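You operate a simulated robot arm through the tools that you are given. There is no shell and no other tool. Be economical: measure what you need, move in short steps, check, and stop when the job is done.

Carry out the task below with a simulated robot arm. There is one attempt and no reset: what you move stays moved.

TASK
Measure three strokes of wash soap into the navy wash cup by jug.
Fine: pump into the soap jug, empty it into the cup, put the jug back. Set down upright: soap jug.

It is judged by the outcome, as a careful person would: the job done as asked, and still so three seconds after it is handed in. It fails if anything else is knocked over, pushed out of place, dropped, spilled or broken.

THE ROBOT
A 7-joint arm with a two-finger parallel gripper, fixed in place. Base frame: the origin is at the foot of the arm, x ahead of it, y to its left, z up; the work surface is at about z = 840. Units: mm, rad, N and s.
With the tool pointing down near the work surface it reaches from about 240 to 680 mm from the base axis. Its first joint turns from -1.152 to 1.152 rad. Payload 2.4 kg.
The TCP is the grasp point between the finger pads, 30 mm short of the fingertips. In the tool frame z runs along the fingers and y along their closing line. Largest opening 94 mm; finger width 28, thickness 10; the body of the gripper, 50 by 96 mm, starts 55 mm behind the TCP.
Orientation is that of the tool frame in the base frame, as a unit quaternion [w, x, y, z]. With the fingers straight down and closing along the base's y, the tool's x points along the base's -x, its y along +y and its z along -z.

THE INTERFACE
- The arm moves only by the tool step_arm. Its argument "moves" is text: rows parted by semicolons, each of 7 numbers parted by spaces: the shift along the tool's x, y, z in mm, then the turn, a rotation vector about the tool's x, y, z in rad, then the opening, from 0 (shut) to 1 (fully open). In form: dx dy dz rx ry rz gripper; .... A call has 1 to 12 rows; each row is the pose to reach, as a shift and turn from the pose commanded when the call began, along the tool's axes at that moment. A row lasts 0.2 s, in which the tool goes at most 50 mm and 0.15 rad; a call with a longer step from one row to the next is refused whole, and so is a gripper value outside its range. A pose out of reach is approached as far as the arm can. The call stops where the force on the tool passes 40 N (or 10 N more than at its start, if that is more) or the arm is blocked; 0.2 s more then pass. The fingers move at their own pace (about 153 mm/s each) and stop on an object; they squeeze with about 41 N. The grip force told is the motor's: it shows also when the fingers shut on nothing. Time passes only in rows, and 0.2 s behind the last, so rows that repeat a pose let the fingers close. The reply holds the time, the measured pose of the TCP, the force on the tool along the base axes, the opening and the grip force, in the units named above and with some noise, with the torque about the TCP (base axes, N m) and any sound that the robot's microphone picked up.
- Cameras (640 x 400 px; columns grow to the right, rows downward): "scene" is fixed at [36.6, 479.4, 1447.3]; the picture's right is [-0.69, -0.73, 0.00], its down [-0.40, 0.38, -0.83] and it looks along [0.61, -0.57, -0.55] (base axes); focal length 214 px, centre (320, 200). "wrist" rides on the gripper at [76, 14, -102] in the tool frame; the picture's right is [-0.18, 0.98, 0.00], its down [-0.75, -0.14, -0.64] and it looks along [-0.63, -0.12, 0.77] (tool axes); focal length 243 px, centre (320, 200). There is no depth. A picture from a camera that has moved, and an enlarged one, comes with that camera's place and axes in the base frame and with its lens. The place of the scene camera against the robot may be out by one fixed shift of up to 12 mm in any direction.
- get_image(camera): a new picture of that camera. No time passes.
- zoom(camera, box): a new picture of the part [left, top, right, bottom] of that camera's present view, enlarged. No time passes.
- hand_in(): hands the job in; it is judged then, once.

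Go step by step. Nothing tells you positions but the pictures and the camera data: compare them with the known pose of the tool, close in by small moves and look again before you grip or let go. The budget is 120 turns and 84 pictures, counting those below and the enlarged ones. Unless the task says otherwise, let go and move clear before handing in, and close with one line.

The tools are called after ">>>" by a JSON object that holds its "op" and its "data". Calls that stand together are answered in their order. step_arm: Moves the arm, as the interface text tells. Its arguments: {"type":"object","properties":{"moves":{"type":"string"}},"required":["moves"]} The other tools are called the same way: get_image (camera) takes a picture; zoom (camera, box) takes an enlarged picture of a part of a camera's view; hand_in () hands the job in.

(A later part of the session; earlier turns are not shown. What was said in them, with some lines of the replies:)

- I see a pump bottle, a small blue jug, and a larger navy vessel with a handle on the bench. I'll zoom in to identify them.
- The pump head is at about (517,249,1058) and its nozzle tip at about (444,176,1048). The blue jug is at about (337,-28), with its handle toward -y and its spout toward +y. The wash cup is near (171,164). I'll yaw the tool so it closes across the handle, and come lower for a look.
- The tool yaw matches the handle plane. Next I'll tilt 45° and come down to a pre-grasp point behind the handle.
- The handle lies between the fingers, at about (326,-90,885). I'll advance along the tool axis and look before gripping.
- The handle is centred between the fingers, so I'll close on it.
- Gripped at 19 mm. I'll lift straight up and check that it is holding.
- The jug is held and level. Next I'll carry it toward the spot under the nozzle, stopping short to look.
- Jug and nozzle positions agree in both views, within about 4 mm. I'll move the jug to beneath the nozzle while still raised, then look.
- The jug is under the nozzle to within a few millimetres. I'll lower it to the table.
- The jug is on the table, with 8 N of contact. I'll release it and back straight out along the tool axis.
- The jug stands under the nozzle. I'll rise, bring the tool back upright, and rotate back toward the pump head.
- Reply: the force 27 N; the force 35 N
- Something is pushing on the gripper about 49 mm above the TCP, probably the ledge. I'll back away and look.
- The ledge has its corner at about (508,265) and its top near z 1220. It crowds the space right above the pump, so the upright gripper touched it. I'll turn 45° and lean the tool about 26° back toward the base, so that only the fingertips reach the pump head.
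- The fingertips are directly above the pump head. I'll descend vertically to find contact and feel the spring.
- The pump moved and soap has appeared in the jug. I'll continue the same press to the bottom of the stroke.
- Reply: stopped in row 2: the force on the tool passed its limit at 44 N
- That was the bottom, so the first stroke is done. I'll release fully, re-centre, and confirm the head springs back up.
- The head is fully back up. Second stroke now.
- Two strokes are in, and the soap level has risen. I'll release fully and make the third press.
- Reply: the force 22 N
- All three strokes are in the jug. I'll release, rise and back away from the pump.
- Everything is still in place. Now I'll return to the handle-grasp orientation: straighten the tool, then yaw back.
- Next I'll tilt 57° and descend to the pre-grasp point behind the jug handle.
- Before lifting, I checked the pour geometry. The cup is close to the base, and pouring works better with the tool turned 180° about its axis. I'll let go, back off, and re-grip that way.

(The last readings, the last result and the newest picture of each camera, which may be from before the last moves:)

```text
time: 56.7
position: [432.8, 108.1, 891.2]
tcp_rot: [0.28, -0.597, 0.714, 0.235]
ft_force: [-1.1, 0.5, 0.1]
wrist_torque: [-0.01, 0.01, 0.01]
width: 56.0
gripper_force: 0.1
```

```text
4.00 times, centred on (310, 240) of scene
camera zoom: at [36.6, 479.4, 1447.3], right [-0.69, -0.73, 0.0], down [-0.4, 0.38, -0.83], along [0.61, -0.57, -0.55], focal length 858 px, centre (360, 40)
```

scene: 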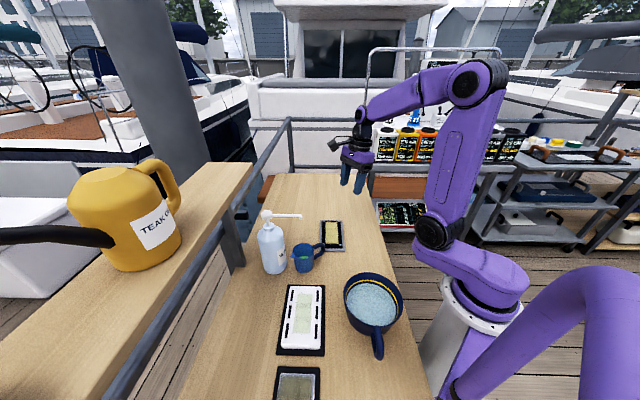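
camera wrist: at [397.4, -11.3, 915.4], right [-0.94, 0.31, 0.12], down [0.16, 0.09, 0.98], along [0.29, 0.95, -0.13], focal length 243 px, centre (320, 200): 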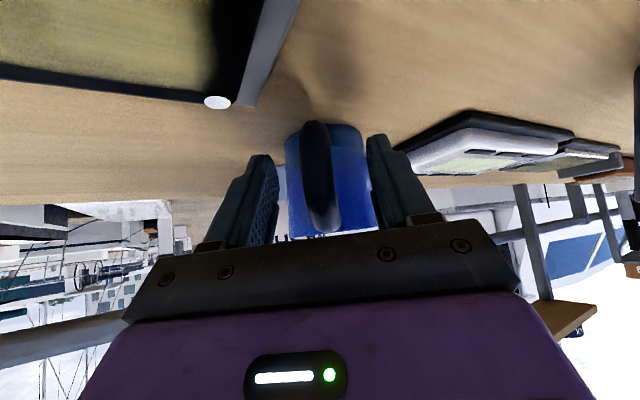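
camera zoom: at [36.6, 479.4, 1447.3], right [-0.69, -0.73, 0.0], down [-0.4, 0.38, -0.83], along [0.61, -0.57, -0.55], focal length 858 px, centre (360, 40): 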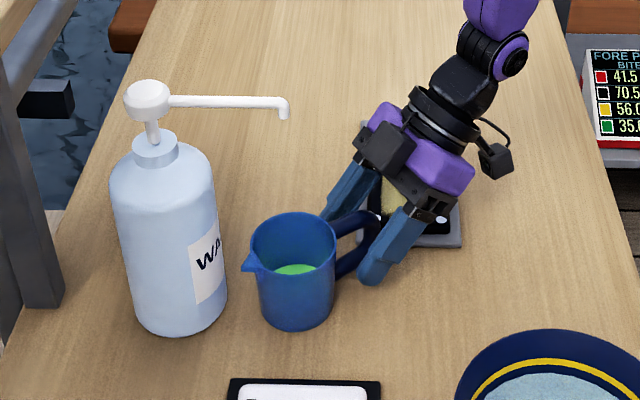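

The handle is centred. I'll grip and lift slightly.

>>> {"op": "step_arm", "data": {"moves": "0 0 0 0 0 0 0.4;0 0 0 0 0 0 0;0 0 0 0 0 0 0;0 0 0 0 0 0 0;-7 0 -7.5 0 0 0 0;-20 0 -22 0 0 0 0;-20 0 -22 0 0 0 0"}}

>>> {"op": "zoom", "data": {"camera": "scene", "box": [230, 190, 390, 290]}}

```text
time: 58.3
position: [433.2, 108.1, 921.7]
tcp_rot: [0.279, -0.599, 0.713, 0.235]
ft_force: [0.9, 0.7, -0.8]
wrist_torque: [-0.06, -0.03, 0.01]
width: 19.5
gripper_force: 41.0
```

```text
4.00 times, centred on (310, 240) of scene
camera zoom: at [36.7, 479.4, 1447.3], right [-0.69, -0.73, 0.0], down [-0.4, 0.38, -0.83], along [0.61, -0.57, -0.55], focal length 858 px, centre (360, 40)
```

zoom: 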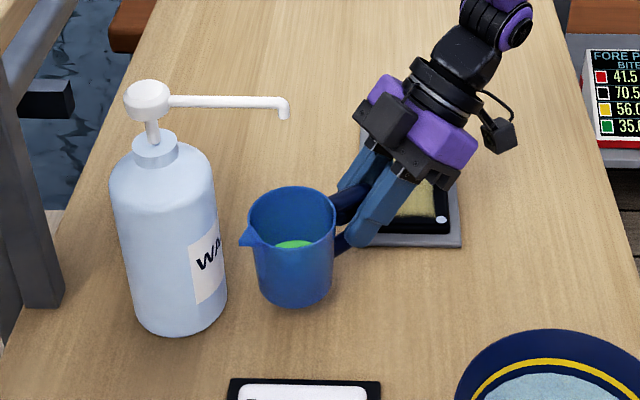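

The grip is solid and the jug level. I'll back out from under the nozzle, then up.

>>> {"op": "step_arm", "data": {"moves": "5 1 -8 0 0 0 0;13 3 -21 0 0 0 0;22 5 -35 0 0 0 0;31.8 7.3 -49.8 0 0 0 0;25 8.5 -64 0 0 0 0;15 10.5 -84 0 0 0 0;5 12.5 -104 0 0 0 0;-7 14.5 -127 0 0 0 0;-17 16 -147 0 0 0 0;-23 17 -159 0 0 0 0;-26 17.5 -164 0 0 0 0;-26 17.5 -164 0 0 0 0"}}

>>> {"op": "get_image", "data": {"camera": "scene"}}

```text
time: 60.9
position: [399.3, 21.2, 1059.6]
tcp_rot: [0.28, -0.598, 0.714, 0.234]
ft_force: [-0.5, 0.5, -0.6]
wrist_torque: [0.0, -0.01, 0.01]
width: 19.1
gripper_force: 40.9
```

```text
42 pictures are left
```

scene: 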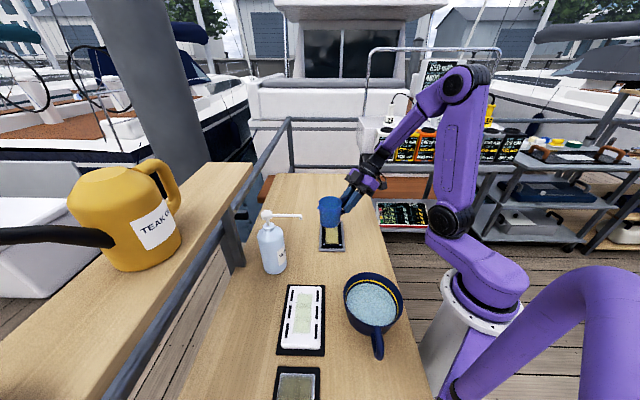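

Next I'll yaw the level jug about the vertical, in two halves, so the spout ends up facing away from the ledge (toward -y).

>>> {"op": "step_arm", "data": {"moves": "-3 6 3 0.083 0 0.09 0;-7 14 6 0.166 0 0.18 0;-11 22 10 0.249 0 0.269 0;-15 30 14 0.332 0 0.359 0;-19 37 18 0.416 0 0.449 0;-23 45 21 0.499 0 0.539 0;-27 52 25 0.582 0 0.629 0;-30 58 28 0.665 0 0.718 0;-33 64 31 0.748 0 0.808 0;-35.6 69 33 0.831 0 0.898 0;-35.6 69 33 0.831 0 0.898 0"}}

>>> {"op": "get_image", "data": {"camera": "wrist"}}

```text
time: 63.3
position: [364.2, 70.0, 1073.5]
tcp_rot: [0.363, -0.079, 0.928, 0.031]
ft_force: [0.6, -0.4, -0.8]
wrist_torque: [0.0, 0.02, 0.0]
width: 19.5
gripper_force: 41.4
out of reach, approached as far as the arm can: row 3, 4, 9, 10, 11
```

```text
41 pictures are left
camera wrist: at [238.6, 63.8, 1097.7], right [-0.03, 0.99, 0.13], down [0.14, -0.12, 0.98], along [0.99, 0.05, -0.14], focal length 243 px, centre (320, 200)
```

wrist: 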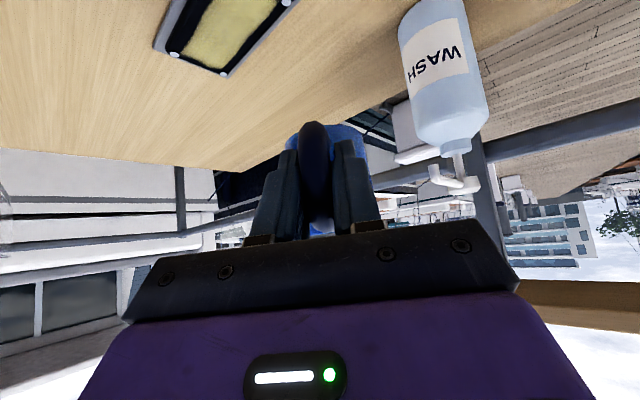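

With the tool leaning this much, the wrist is getting too close to the base. I'll bring the tool nearer vertical, which tips the jug only 30° with the soap low in it, and move a little outward.

>>> {"op": "step_arm", "data": {"moves": "-5 9 4 0 0.08 0 0;-10 20 10 0 0.17 0 0;-16 31 16 0 0.26 0 0;-22 42 22 0 0.35 0 0;-29 54 27 0 0.44 0 0;-29 54 27 0 0.52 0 0;-29 54 27 0 0.52 0 0"}}

>>> {"op": "get_image", "data": {"camera": "scene"}}

>>> {"op": "get_image", "data": {"camera": "wrist"}}

```text
time: 64.9
position: [395.1, 130.4, 1074.2]
tcp_rot: [0.113, -0.085, 0.99, 0.009]
ft_force: [0.1, -0.5, -0.2]
wrist_torque: [-0.01, 0.03, -0.01]
width: 19.3
gripper_force: 41.1
```

```text
40 pictures are left
```

scene: 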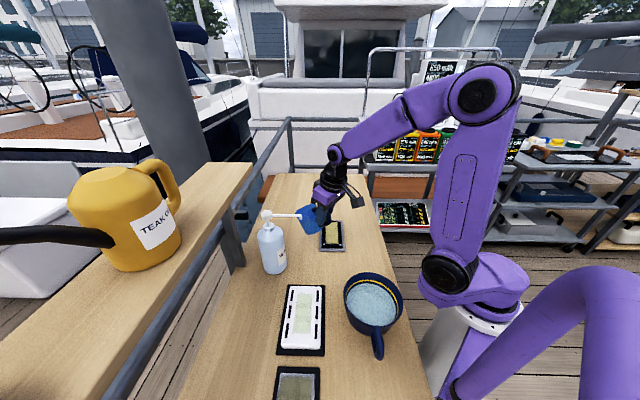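

```text
39 pictures are left
camera wrist: at [297.3, 129.1, 1156.3], right [0.01, 1.0, 0.04], down [0.61, -0.04, 0.79], along [0.8, 0.02, -0.61], focal length 243 px, centre (320, 200)
```

wrist: 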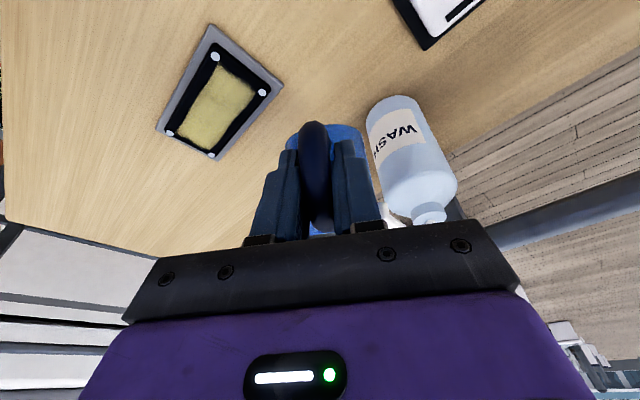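

The jug is uncomfortably close to the nozzle, so I'll move it away toward -y first.

>>> {"op": "step_arm", "data": {"moves": "4 -14 -2 0 0 0 0;12 -32 -4 0 0 0 0;20 -54 -6 0 0 0 0;20 -54 -6 0 0 0 0"}}

>>> {"op": "zoom", "data": {"camera": "scene", "box": [230, 160, 390, 290]}}

```text
time: 65.9
position: [384.0, 74.0, 1074.5]
tcp_rot: [0.113, -0.086, 0.99, 0.009]
ft_force: [-0.7, 0.6, -0.6]
wrist_torque: [-0.01, 0.02, 0.01]
width: 19.6
gripper_force: 40.8
```

```text
3.08 times, centred on (310, 225) of scene
camera zoom: at [36.7, 479.4, 1447.3], right [-0.69, -0.73, 0.0], down [-0.4, 0.38, -0.83], along [0.61, -0.57, -0.55], focal length 660 px, centre (351, 123)
```

zoom: 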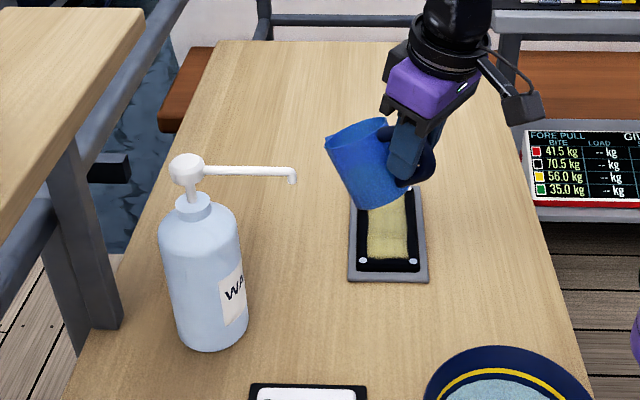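

The pump is untouched. Now the second half of the yaw, while moving toward the cup side.

>>> {"op": "step_arm", "data": {"moves": "5 8 -1 0.028 0 0.119 0;12 20 -3 0.055 0 0.238 0;20 35 -5 0.083 0 0.357 0;28 50 -7 0.11 0 0.476 0;36 66 -9 0.138 0 0.595 0;44 82 -11 0.166 0 0.714 0;52 98 -13 0.193 0 0.833 0;60 112 -15 0.221 0 0.952 0;67 123 -17 0.248 0 1.071 0;71 130 -18 0.276 0 1.19 0;71 130 -18 0.276 0 1.19 0"}}

>>> {"op": "get_image", "data": {"camera": "scene"}}

>>> {"op": "get_image", "data": {"camera": "wrist"}}

```text
time: 68.3
position: [288.6, 189.8, 1075.6]
tcp_rot: [0.098, 0.499, 0.859, -0.058]
ft_force: [0.0, 0.0, -1.1]
wrist_torque: [0.0, 0.0, -0.01]
width: 19.5
gripper_force: 41.1
```

```text
37 pictures are left
```

scene: 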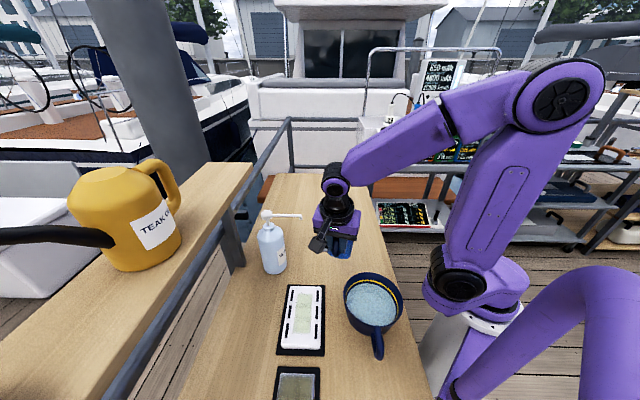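

```text
36 pictures are left
camera wrist: at [253.1, 282.6, 1158.9], right [0.94, 0.33, 0.04], down [0.17, -0.58, 0.8], along [0.29, -0.74, -0.6], focal length 243 px, centre (320, 200)
```

wrist: 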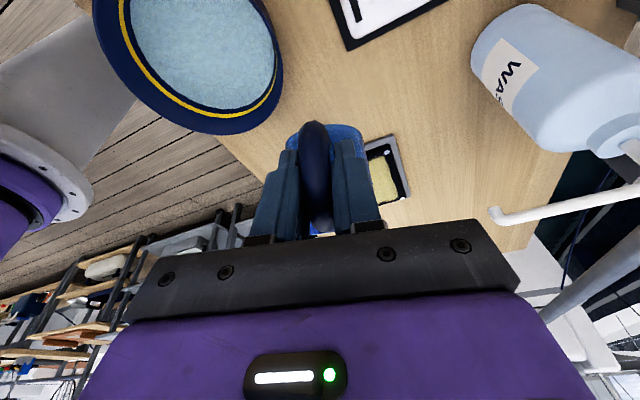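

The cup centre is confirmed near (178,162). I'll carry the jug to just over the cup, with the spout aimed at its middle and more tilt but still below pouring.

>>> {"op": "step_arm", "data": {"moves": "8 -6 -1 0 0 0 0;20 -16 -2 0 0 0 0;34 -28 -4 0 0 0 0;48 -39 -6 0 0.05 0 0;62 -50 -8 0 0.1 0 0;76 -61 -9 0 0.15 0 0;90 -72 -10 0 0.2 0 0;102 -82 -12 0 0.25 0 0;112 -90 -13 0 0.3 0 0;119 -95.6 -14 0 0.35 0 0;119 -95.6 -14 0 0.35 0 0"}}

>>> {"op": "get_image", "data": {"camera": "wrist"}}

>>> {"op": "zoom", "data": {"camera": "scene", "box": [290, 200, 450, 360]}}

```text
time: 70.7
position: [156.4, 255.5, 1070.1]
tcp_rot: [-0.053, 0.501, 0.863, 0.03]
ft_force: [-0.6, -0.3, -1.1]
wrist_torque: [0.02, 0.01, -0.01]
width: 19.1
gripper_force: 41.1
out of reach, approached as far as the arm can: row 9, 10, 11
```

```text
35 pictures are left
camera wrist: at [136.4, 318.7, 1181.3], right [0.94, 0.33, -0.02], down [0.29, -0.79, 0.55], along [0.16, -0.52, -0.84], focal length 243 px, centre (320, 200)
```

wrist: 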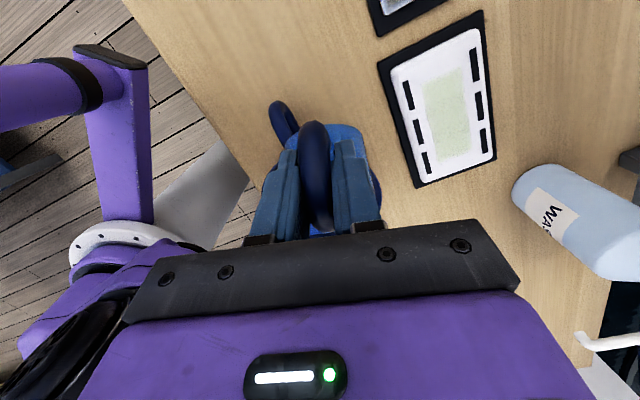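

```text
2.50 times, centred on (370, 280) of scene
camera zoom: at [36.6, 479.4, 1447.3], right [-0.69, -0.73, 0.0], down [-0.4, 0.38, -0.83], along [0.61, -0.57, -0.55], focal length 536 px, centre (195, 0)
```

zoom: 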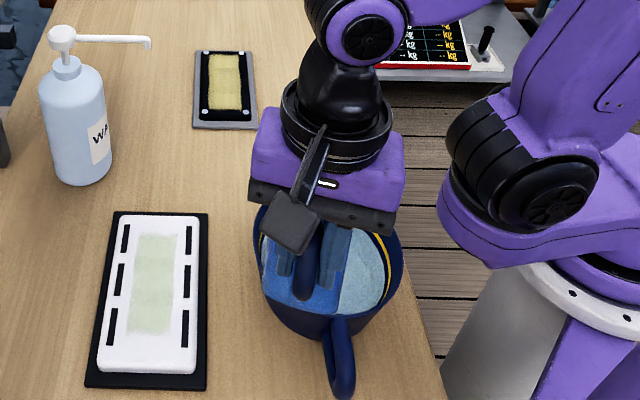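

The arm is near its inner limit, but the spout is over the cup, about 27 mm from its centre. I'll begin the pour slowly, pivoting about the lip.

>>> {"op": "step_arm", "data": {"moves": "-9 -2 -1 0 0.126 0 0;-20 -4 -2 0 0.25 0 0;-33 -6 -4 0 0.38 0 0;-33 -6 -4 0 0.38 0 0"}}

>>> {"op": "zoom", "data": {"camera": "scene", "box": [290, 200, 450, 360]}}

>>> {"op": "get_image", "data": {"camera": "wrist"}}

```text
time: 71.7
position: [177.4, 215.0, 1079.1]
tcp_rot: [-0.216, 0.486, 0.838, 0.124]
ft_force: [0.3, 0.3, -1.2]
wrist_torque: [0.01, -0.02, 0.0]
width: 19.2
gripper_force: 40.9
out of reach, approached as far as the arm can: row 1, 2, 3, 4
```

```text
2.50 times, centred on (370, 280) of scene
camera zoom: at [36.7, 479.4, 1447.3], right [-0.69, -0.73, 0.0], down [-0.4, 0.38, -0.83], along [0.61, -0.57, -0.55], focal length 536 px, centre (195, 0)
```

zoom: 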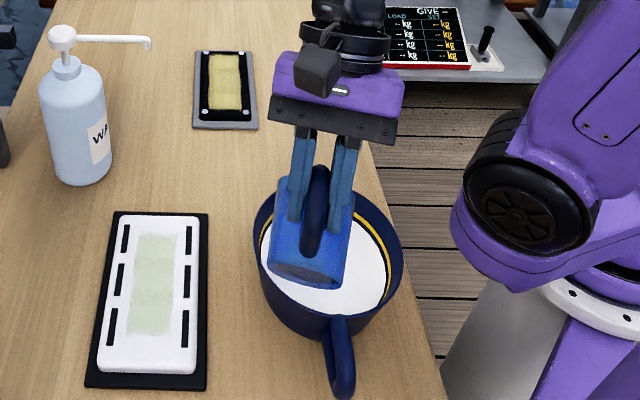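

```text
32 pictures are left
camera wrist: at [181.6, 238.5, 1205.6], right [0.93, 0.35, -0.09], down [0.36, -0.91, 0.2], along [-0.01, -0.22, -0.98], focal length 243 px, centre (320, 200)
```

wrist: 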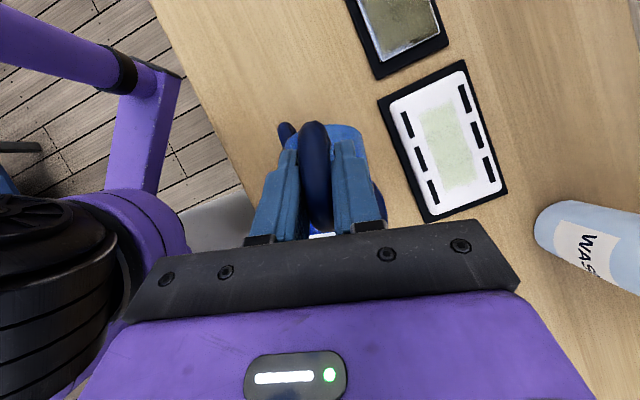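

The cup's contents are turning white as the soap goes in. I'll continue tipping to about 115° and hold while it drains.

>>> {"op": "step_arm", "data": {"moves": "-12 -1 -3 0 0.125 0 0;-25 -2 -7 0 0.25 0 0;-37.6 -3 -10.5 0 0.375 0 0;-51 -4 -14.6 0 0.5 0 0;-66 -4 -19 0 0.625 0 0;-80.5 -4 -24 0 0.75 0 0;-80.5 -4 -24 0 0.75 0 0;-80.5 -4 -24 0 0.75 0 0;-80.5 -4 -24 0 0.75 0 0"}}

>>> {"op": "zoom", "data": {"camera": "scene", "box": [290, 200, 450, 360]}}

>>> {"op": "get_image", "data": {"camera": "wrist"}}

```text
time: 73.7
position: [195.0, 139.5, 1044.7]
tcp_rot: [-0.508, 0.406, 0.701, 0.293]
ft_force: [-1.2, -0.4, -0.7]
wrist_torque: [-0.04, 0.01, 0.01]
width: 19.4
gripper_force: 41.4
out of reach, approached as far as the arm can: row 1, 2
```

```text
2.50 times, centred on (370, 280) of scene
camera zoom: at [36.7, 479.4, 1447.3], right [-0.69, -0.73, 0.0], down [-0.4, 0.38, -0.83], along [0.61, -0.57, -0.55], focal length 536 px, centre (195, 0)
```

zoom: 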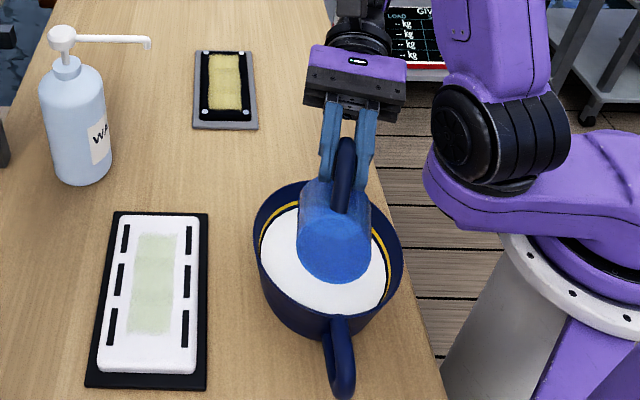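

```text
30 pictures are left
camera wrist: at [244.9, 84.1, 1149.6], right [0.88, 0.44, -0.18], down [0.3, -0.8, -0.51], along [-0.37, 0.4, -0.84], focal length 243 px, centre (320, 200)
```

wrist: 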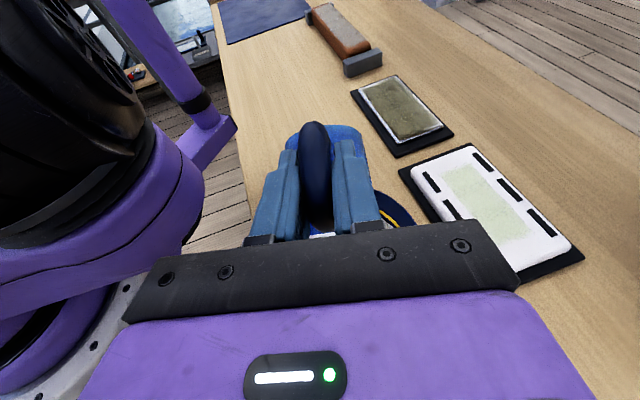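

Tipping slightly further and holding, to make sure the jug empties.

>>> {"op": "step_arm", "data": {"moves": "0 0 0 0 0.1 0 0;0 0 0 0 0.22 0 0;0 0 0 0 0.22 0 0;0 0 0 0 0.22 0 0;0 0 0 0 0.22 0 0;0 0 0 0 0.22 0 0;0 0 0 0 0.22 0 0;0 0 0 0 0.22 0 0"}}

>>> {"op": "zoom", "data": {"camera": "scene", "box": [330, 230, 430, 330]}}

```text
time: 75.5
position: [195.8, 140.1, 1045.7]
tcp_rot: [-0.581, 0.372, 0.641, 0.336]
ft_force: [0.2, -0.1, -0.5]
wrist_torque: [-0.02, 0.0, 0.01]
width: 19.2
gripper_force: 41.0
```

```text
4.00 times, centred on (380, 280) of scene
camera zoom: at [36.7, 479.4, 1447.3], right [-0.69, -0.73, 0.0], down [-0.4, 0.38, -0.83], along [0.61, -0.57, -0.55], focal length 858 px, centre (80, -120)
```

zoom: 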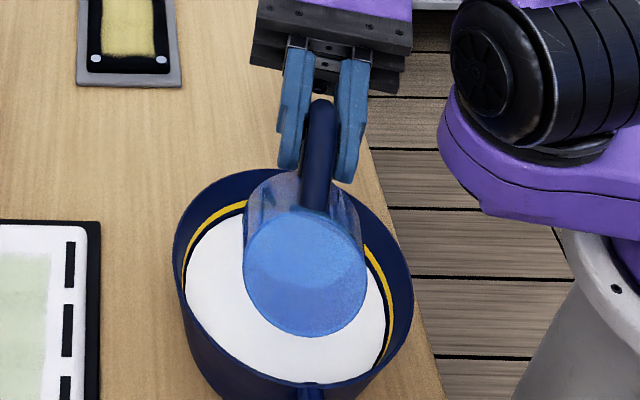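

The soap is all in and I see no spill. I'll bring the jug back upright while it is still over the cup, rising gently.

>>> {"op": "step_arm", "data": {"moves": "5 0 4 0 -0.125 0 0;10 0 10 0 -0.25 0 0;16 0 16 0 -0.375 0 0;22 0 22 0 -0.5 0 0;28 0 28 0 -0.625 0 0;34 0 34 0 -0.75 0 0;40 0 40 0 -0.875 0 0;45 0 46 0 -1.0 0 0;45 0 46 0 -1.0 0 0"}}

>>> {"op": "zoom", "data": {"camera": "scene", "box": [290, 200, 450, 360]}}

```text
time: 77.5
position: [170.8, 184.2, 1086.3]
tcp_rot: [-0.203, 0.487, 0.842, 0.116]
ft_force: [0.0, -0.1, -1.3]
wrist_torque: [-0.04, -0.02, -0.02]
width: 19.4
gripper_force: 41.3
```

```text
2.50 times, centred on (370, 280) of scene
camera zoom: at [36.6, 479.4, 1447.3], right [-0.69, -0.73, 0.0], down [-0.4, 0.38, -0.83], along [0.61, -0.57, -0.55], focal length 536 px, centre (195, 0)
```

zoom: 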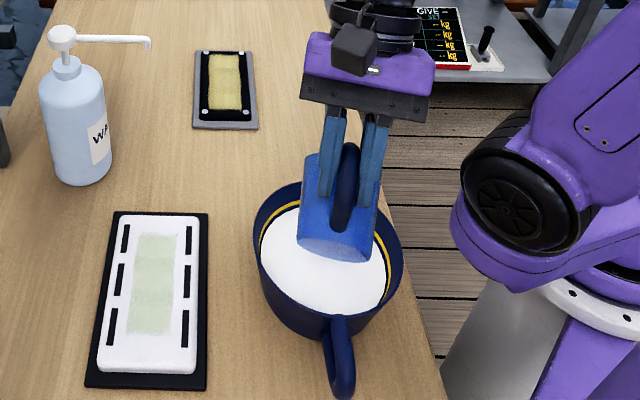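

Rising away from the cup and bringing the tool vertical.

>>> {"op": "step_arm", "data": {"moves": "-6 5 -8 0 -0.05 0 0;-15 13 -18 0 -0.1 0 0;-26 22 -28 0 -0.16 0 0;-38 31 -38 0 -0.22 0 0;-49 40 -48 0 -0.28 0 0;-60 49 -58 0 -0.34 0 0;-71 58 -67 0 -0.4 0 0;-81 65.7 -75 0 -0.47 0 0;-81 65.7 -75 0 -0.47 0 0"}}

>>> {"op": "get_image", "data": {"camera": "scene"}}

```text
time: 79.5
position: [281.5, 123.4, 1115.5]
tcp_rot: [-0.001, 0.501, 0.865, 0.0]
ft_force: [-0.3, -1.1, -1.2]
wrist_torque: [0.01, 0.01, -0.02]
width: 19.4
gripper_force: 41.2
```

```text
27 pictures are left
```

scene: 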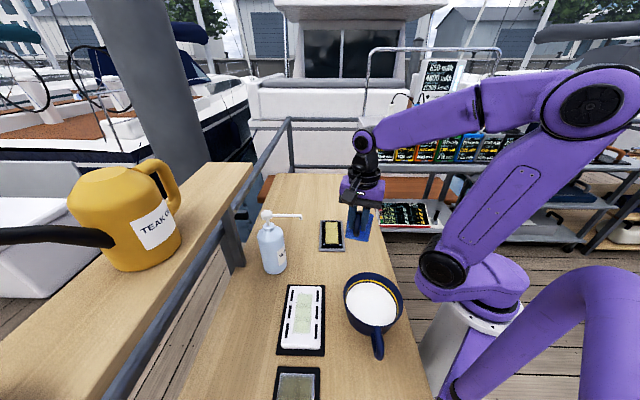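

The jug is clear of the cup, whose contents are evenly white. I'll yaw back to the original jug heading while moving over its home spot.

>>> {"op": "step_arm", "data": {"moves": "-10 -2 0 0 0 -0.14 0;-25 -6 0 0 0 -0.28 0;-40 -10 0 0 0 -0.42 0;-55 -14 0 0 0 -0.56 0;-70 -18 0 0 0 -0.7 0;-85 -22 0 0 0 -0.84 0;-100 -26 0 0 0 -0.98 0;-115 -30 0 0 0 -1.12 0;-128 -34 0 0 0 -1.26 0;-137 -36 0 0 0 -1.4 0;-143 -38 0 0 0 -1.54 0;-143 -38 0 0 0 -1.6 0"}}

>>> {"op": "step_arm", "data": {"moves": "0 0 0 0 0 -0.14 0;0 0 0 0 0 -0.28 0;0 0 0 0 0 -0.42 0;0 0 0 0 0 -0.56 0;0 0 0 0 0 -0.7 0;0 0 0 0 0 -0.847 0;0 0 0 0 0 -0.847 0"}}

```text
time: 82.1
position: [319.0, -18.8, 1114.5]
tcp_rot: [0.0, -0.273, 0.962, 0.0]
ft_force: [0.2, -0.1, -1.4]
wrist_torque: [-0.03, 0.03, -0.03]
width: 19.1
gripper_force: 41.8
```

```text
time: 83.7
position: [319.5, -18.0, 1114.6]
tcp_rot: [0.0, -0.644, 0.765, 0.001]
ft_force: [0.4, 0.2, -0.3]
wrist_torque: [-0.01, 0.04, -0.02]
width: 19.3
gripper_force: 40.6
```

Next I'll tilt the jug upright and descend above its home spot.

>>> {"op": "step_arm", "data": {"moves": "10 -2 8 0 -0.1 0 0;22 -5 20 0 -0.2 0 0;34 -8 36 0 -0.3 0 0;46 -11 54 0 -0.4 0 0;56 -13 74 0 -0.5 0 0;64 -15 94 0 -0.6 0 0;71 -16 114 0 -0.7 0 0;75 -17 132 0 -0.75 0 0;75.5 -17.3 147 0 -0.75 0 0;75.5 -17.3 154 0 -0.75 0 0;75.5 -17.3 154 0 -0.75 0 0"}}

>>> {"op": "zoom", "data": {"camera": "scene", "box": [310, 190, 470, 290]}}

>>> {"op": "get_image", "data": {"camera": "wrist"}}

```text
time: 86.1
position: [322.8, -95.3, 961.0]
tcp_rot: [0.28, -0.598, 0.713, 0.237]
ft_force: [0.1, 0.7, -1.0]
wrist_torque: [-0.02, -0.01, -0.01]
width: 19.2
gripper_force: 40.3
```

```text
4.00 times, centred on (390, 240) of scene
camera zoom: at [36.7, 479.4, 1447.3], right [-0.69, -0.73, 0.0], down [-0.4, 0.38, -0.83], along [0.61, -0.57, -0.55], focal length 858 px, centre (40, 40)
```

zoom: 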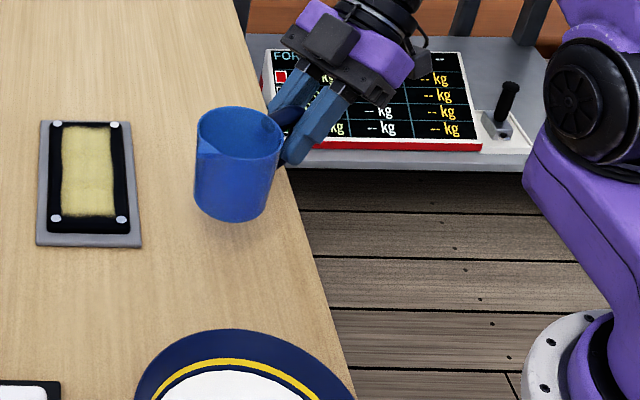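

```text
25 pictures are left
camera wrist: at [286.7, -215.9, 984.5], right [-0.94, 0.3, 0.13], down [0.16, 0.09, 0.98], along [0.29, 0.95, -0.13], focal length 243 px, centre (320, 200)
```

wrist: 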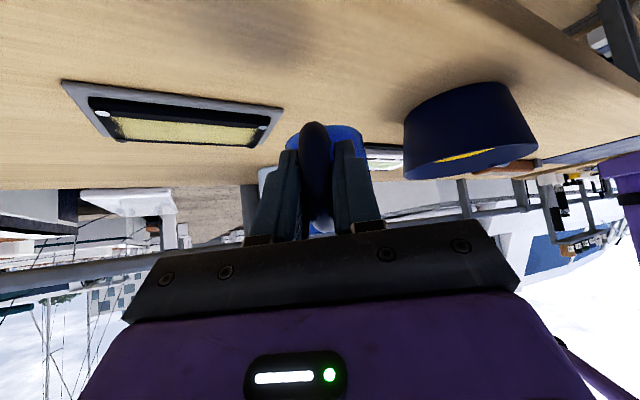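

>>> {"op": "step_arm", "data": {"moves": "10 0 11 0 0 0 0;20 0 22 0 0 0 0;30 0 33 0 0 0 0;37 0 40 0 0 0 0;42 0 45 0 0 0 0;42 0 45 0 0 0 0"}}

>>> {"op": "zoom", "data": {"camera": "scene", "box": [310, 190, 470, 290]}}

```text
time: 87.5
position: [328.2, -98.7, 902.2]
tcp_rot: [0.279, -0.597, 0.713, 0.237]
ft_force: [-0.3, 0.3, -0.4]
wrist_torque: [-0.05, 0.02, 0.02]
width: 19.1
gripper_force: 41.3
out of reach, approached as far as the arm can: row 5, 6
```

```text
4.00 times, centred on (390, 240) of scene
camera zoom: at [36.7, 479.4, 1447.3], right [-0.69, -0.73, 0.0], down [-0.4, 0.38, -0.83], along [0.61, -0.57, -0.55], focal length 858 px, centre (40, 40)
```

zoom: 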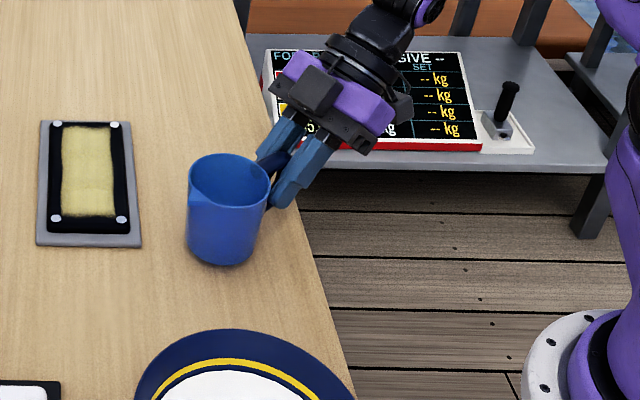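

The arm is at a reach limit 11 mm above the table with the wrist this close in. I'll yaw the jug about 10° around its own axis so the wrist sits farther out, then lower.

>>> {"op": "step_arm", "data": {"moves": "-0.6 -2 0.6 -0.04 0 -0.043 0;-1.5 -5 1.3 -0.08 0 -0.086 0;-2.3 -7.2 2.1 -0.119 0 -0.129 0;-2.3 -7.2 2.1 -0.119 0 -0.129 0"}}

```text
time: 88.5
position: [335.5, -95.1, 902.5]
tcp_rot: [-0.259, 0.658, -0.657, -0.261]
ft_force: [0.3, 0.0, -1.2]
wrist_torque: [-0.06, 0.01, -0.05]
width: 19.6
gripper_force: 41.0
```

>>> {"op": "step_arm", "data": {"moves": "2.7 0 3 0 0 0 0;5.4 0 5.9 0 0 0 0;7 0 7.5 0 0 0 0;7 0 7.5 0 0 0 0"}}

>>> {"op": "zoom", "data": {"camera": "scene", "box": [310, 190, 470, 290]}}

```text
time: 89.5
position: [335.8, -96.3, 892.6]
tcp_rot: [-0.258, 0.658, -0.658, -0.26]
ft_force: [0.1, -0.3, 0.0]
wrist_torque: [-0.06, 0.02, 0.01]
width: 19.7
gripper_force: 40.9
```

```text
4.00 times, centred on (390, 240) of scene
camera zoom: at [36.7, 479.4, 1447.3], right [-0.69, -0.73, 0.0], down [-0.4, 0.38, -0.83], along [0.61, -0.57, -0.55], focal length 858 px, centre (40, 40)
```

zoom: 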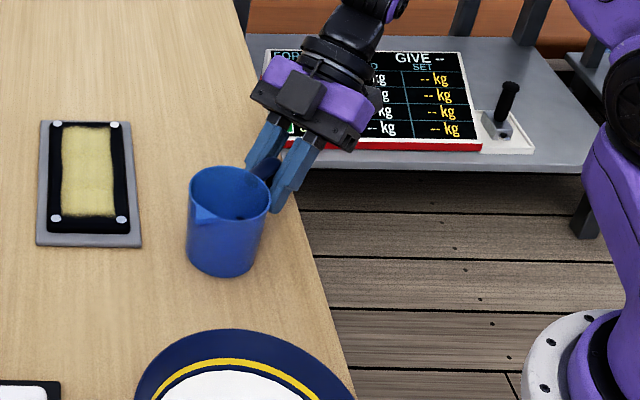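

>>> {"op": "step_arm", "data": {"moves": "0.8 0 0.8 0 0 0 0;1.4 0 1.5 0 0 0 0;1.4 0 1.5 0 0 0 0"}}

```text
time: 90.3
position: [334.5, -95.0, 890.6]
tcp_rot: [-0.26, 0.658, -0.657, -0.26]
ft_force: [-0.5, -4.0, 11.6]
wrist_torque: [0.27, 0.01, 0.0]
width: 19.2
gripper_force: 41.0
```

The jug is on the table, with 11 N of contact. I'll release it and retreat along the tool axis.

>>> {"op": "step_arm", "data": {"moves": "0 0 0 0 0 0 0.25;0 0 0 0 0 0 0.5;0 0 0 0 0 0 0.6;0 0 0 0 0 0 0.6"}}

>>> {"op": "zoom", "data": {"camera": "scene", "box": [310, 190, 470, 290]}}

>>> {"op": "get_image", "data": {"camera": "wrist"}}

```text
time: 91.3
position: [334.0, -95.9, 890.0]
tcp_rot: [-0.258, 0.658, -0.657, -0.26]
ft_force: [-1.1, 0.8, 0.8]
wrist_torque: [0.02, 0.02, 0.0]
width: 56.4
gripper_force: 0.0
```

```text
4.00 times, centred on (390, 240) of scene
camera zoom: at [36.6, 479.4, 1447.3], right [-0.69, -0.73, 0.0], down [-0.4, 0.38, -0.83], along [0.61, -0.57, -0.55], focal length 858 px, centre (40, 40)
```

zoom: 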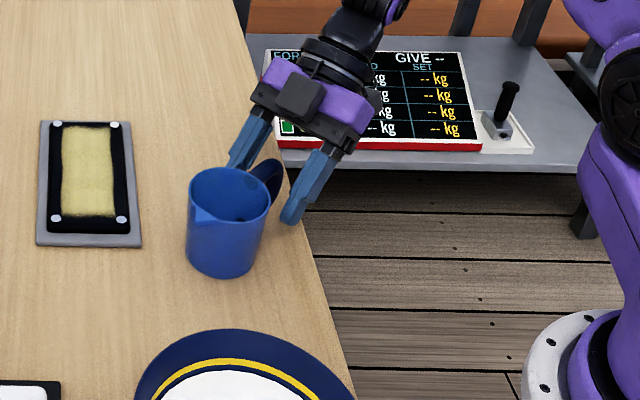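

```text
21 pictures are left
camera wrist: at [320.3, -220.2, 914.3], right [-0.98, 0.13, 0.13], down [0.14, 0.11, 0.98], along [0.12, 0.98, -0.13], focal length 243 px, centre (320, 200)
```

wrist: 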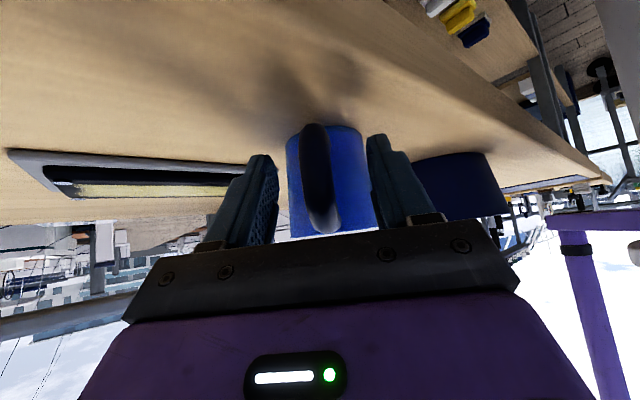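

>>> {"op": "step_arm", "data": {"moves": "0 0 -10 0 0 0 0.6;0 0 -25 0 0 0 0.6;0 0 -45 0 0 0 0.6;0 0 -65 0 0 0 0.6;0 0 -85 0 0 0 0.6;-20 0 -110 0 0 0 0.6;-45 0 -140 0 0 0 0.6;-45 0 -140 0 0 0 0.6"}}

>>> {"op": "get_image", "data": {"camera": "scene"}}

>>> {"op": "zoom", "data": {"camera": "scene", "box": [310, 190, 470, 290]}}

>>> {"op": "zoom", "data": {"camera": "scene", "box": [240, 250, 440, 375]}}

```text
time: 93.1
position: [334.3, -158.2, 1023.5]
tcp_rot: [-0.258, 0.658, -0.658, -0.26]
ft_force: [0.3, 1.0, 0.0]
wrist_torque: [0.01, 0.01, -0.01]
width: 56.5
gripper_force: 0.0
```

```text
20 pictures are left
```

scene: 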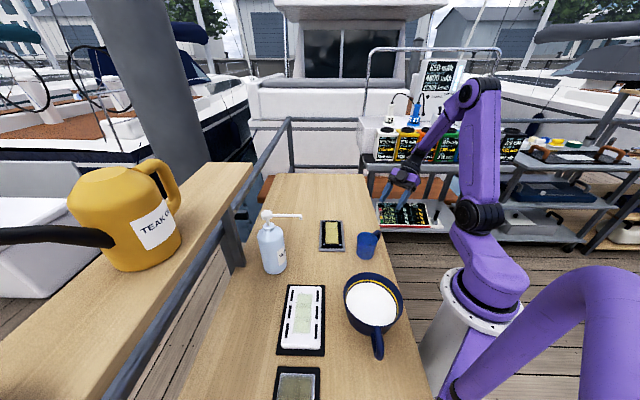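

```text
4.00 times, centred on (390, 240) of scene
camera zoom: at [36.6, 479.4, 1447.3], right [-0.69, -0.73, 0.0], down [-0.4, 0.38, -0.83], along [0.61, -0.57, -0.55], focal length 858 px, centre (40, 40)
```

zoom: 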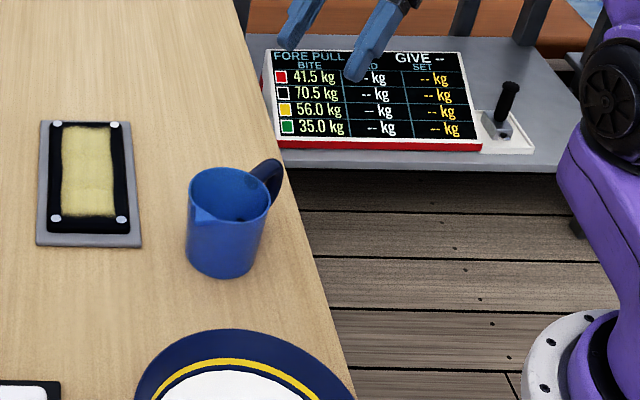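

```text
3.20 times, centred on (340, 312) of scene
camera zoom: at [36.6, 479.4, 1447.3], right [-0.69, -0.73, 0.0], down [-0.4, 0.38, -0.83], along [0.61, -0.57, -0.55], focal length 686 px, centre (256, -160)
```

zoom: 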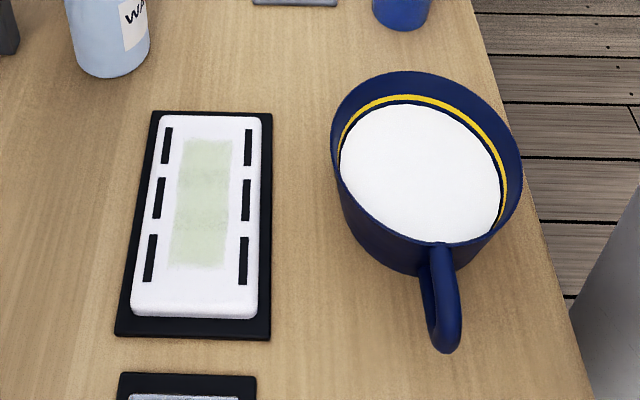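

The soap is in the cup, the jug stands upright in its place, and nothing is spilled or moved. I'll hand it in.

>>> {"op": "hand_in", "data": {}}

```text
The job is handed in.
```

I pumped three full strokes of soap into the jug, emptied it into the navy wash cup, and put the jug back upright within a few millimetres of its original spot. It is turned about 10° from its original heading. While I was lining up over the pump, the gripper pressed against the fixed ledge. I backed it off, and the pictures after that show nothing spilled or moved.
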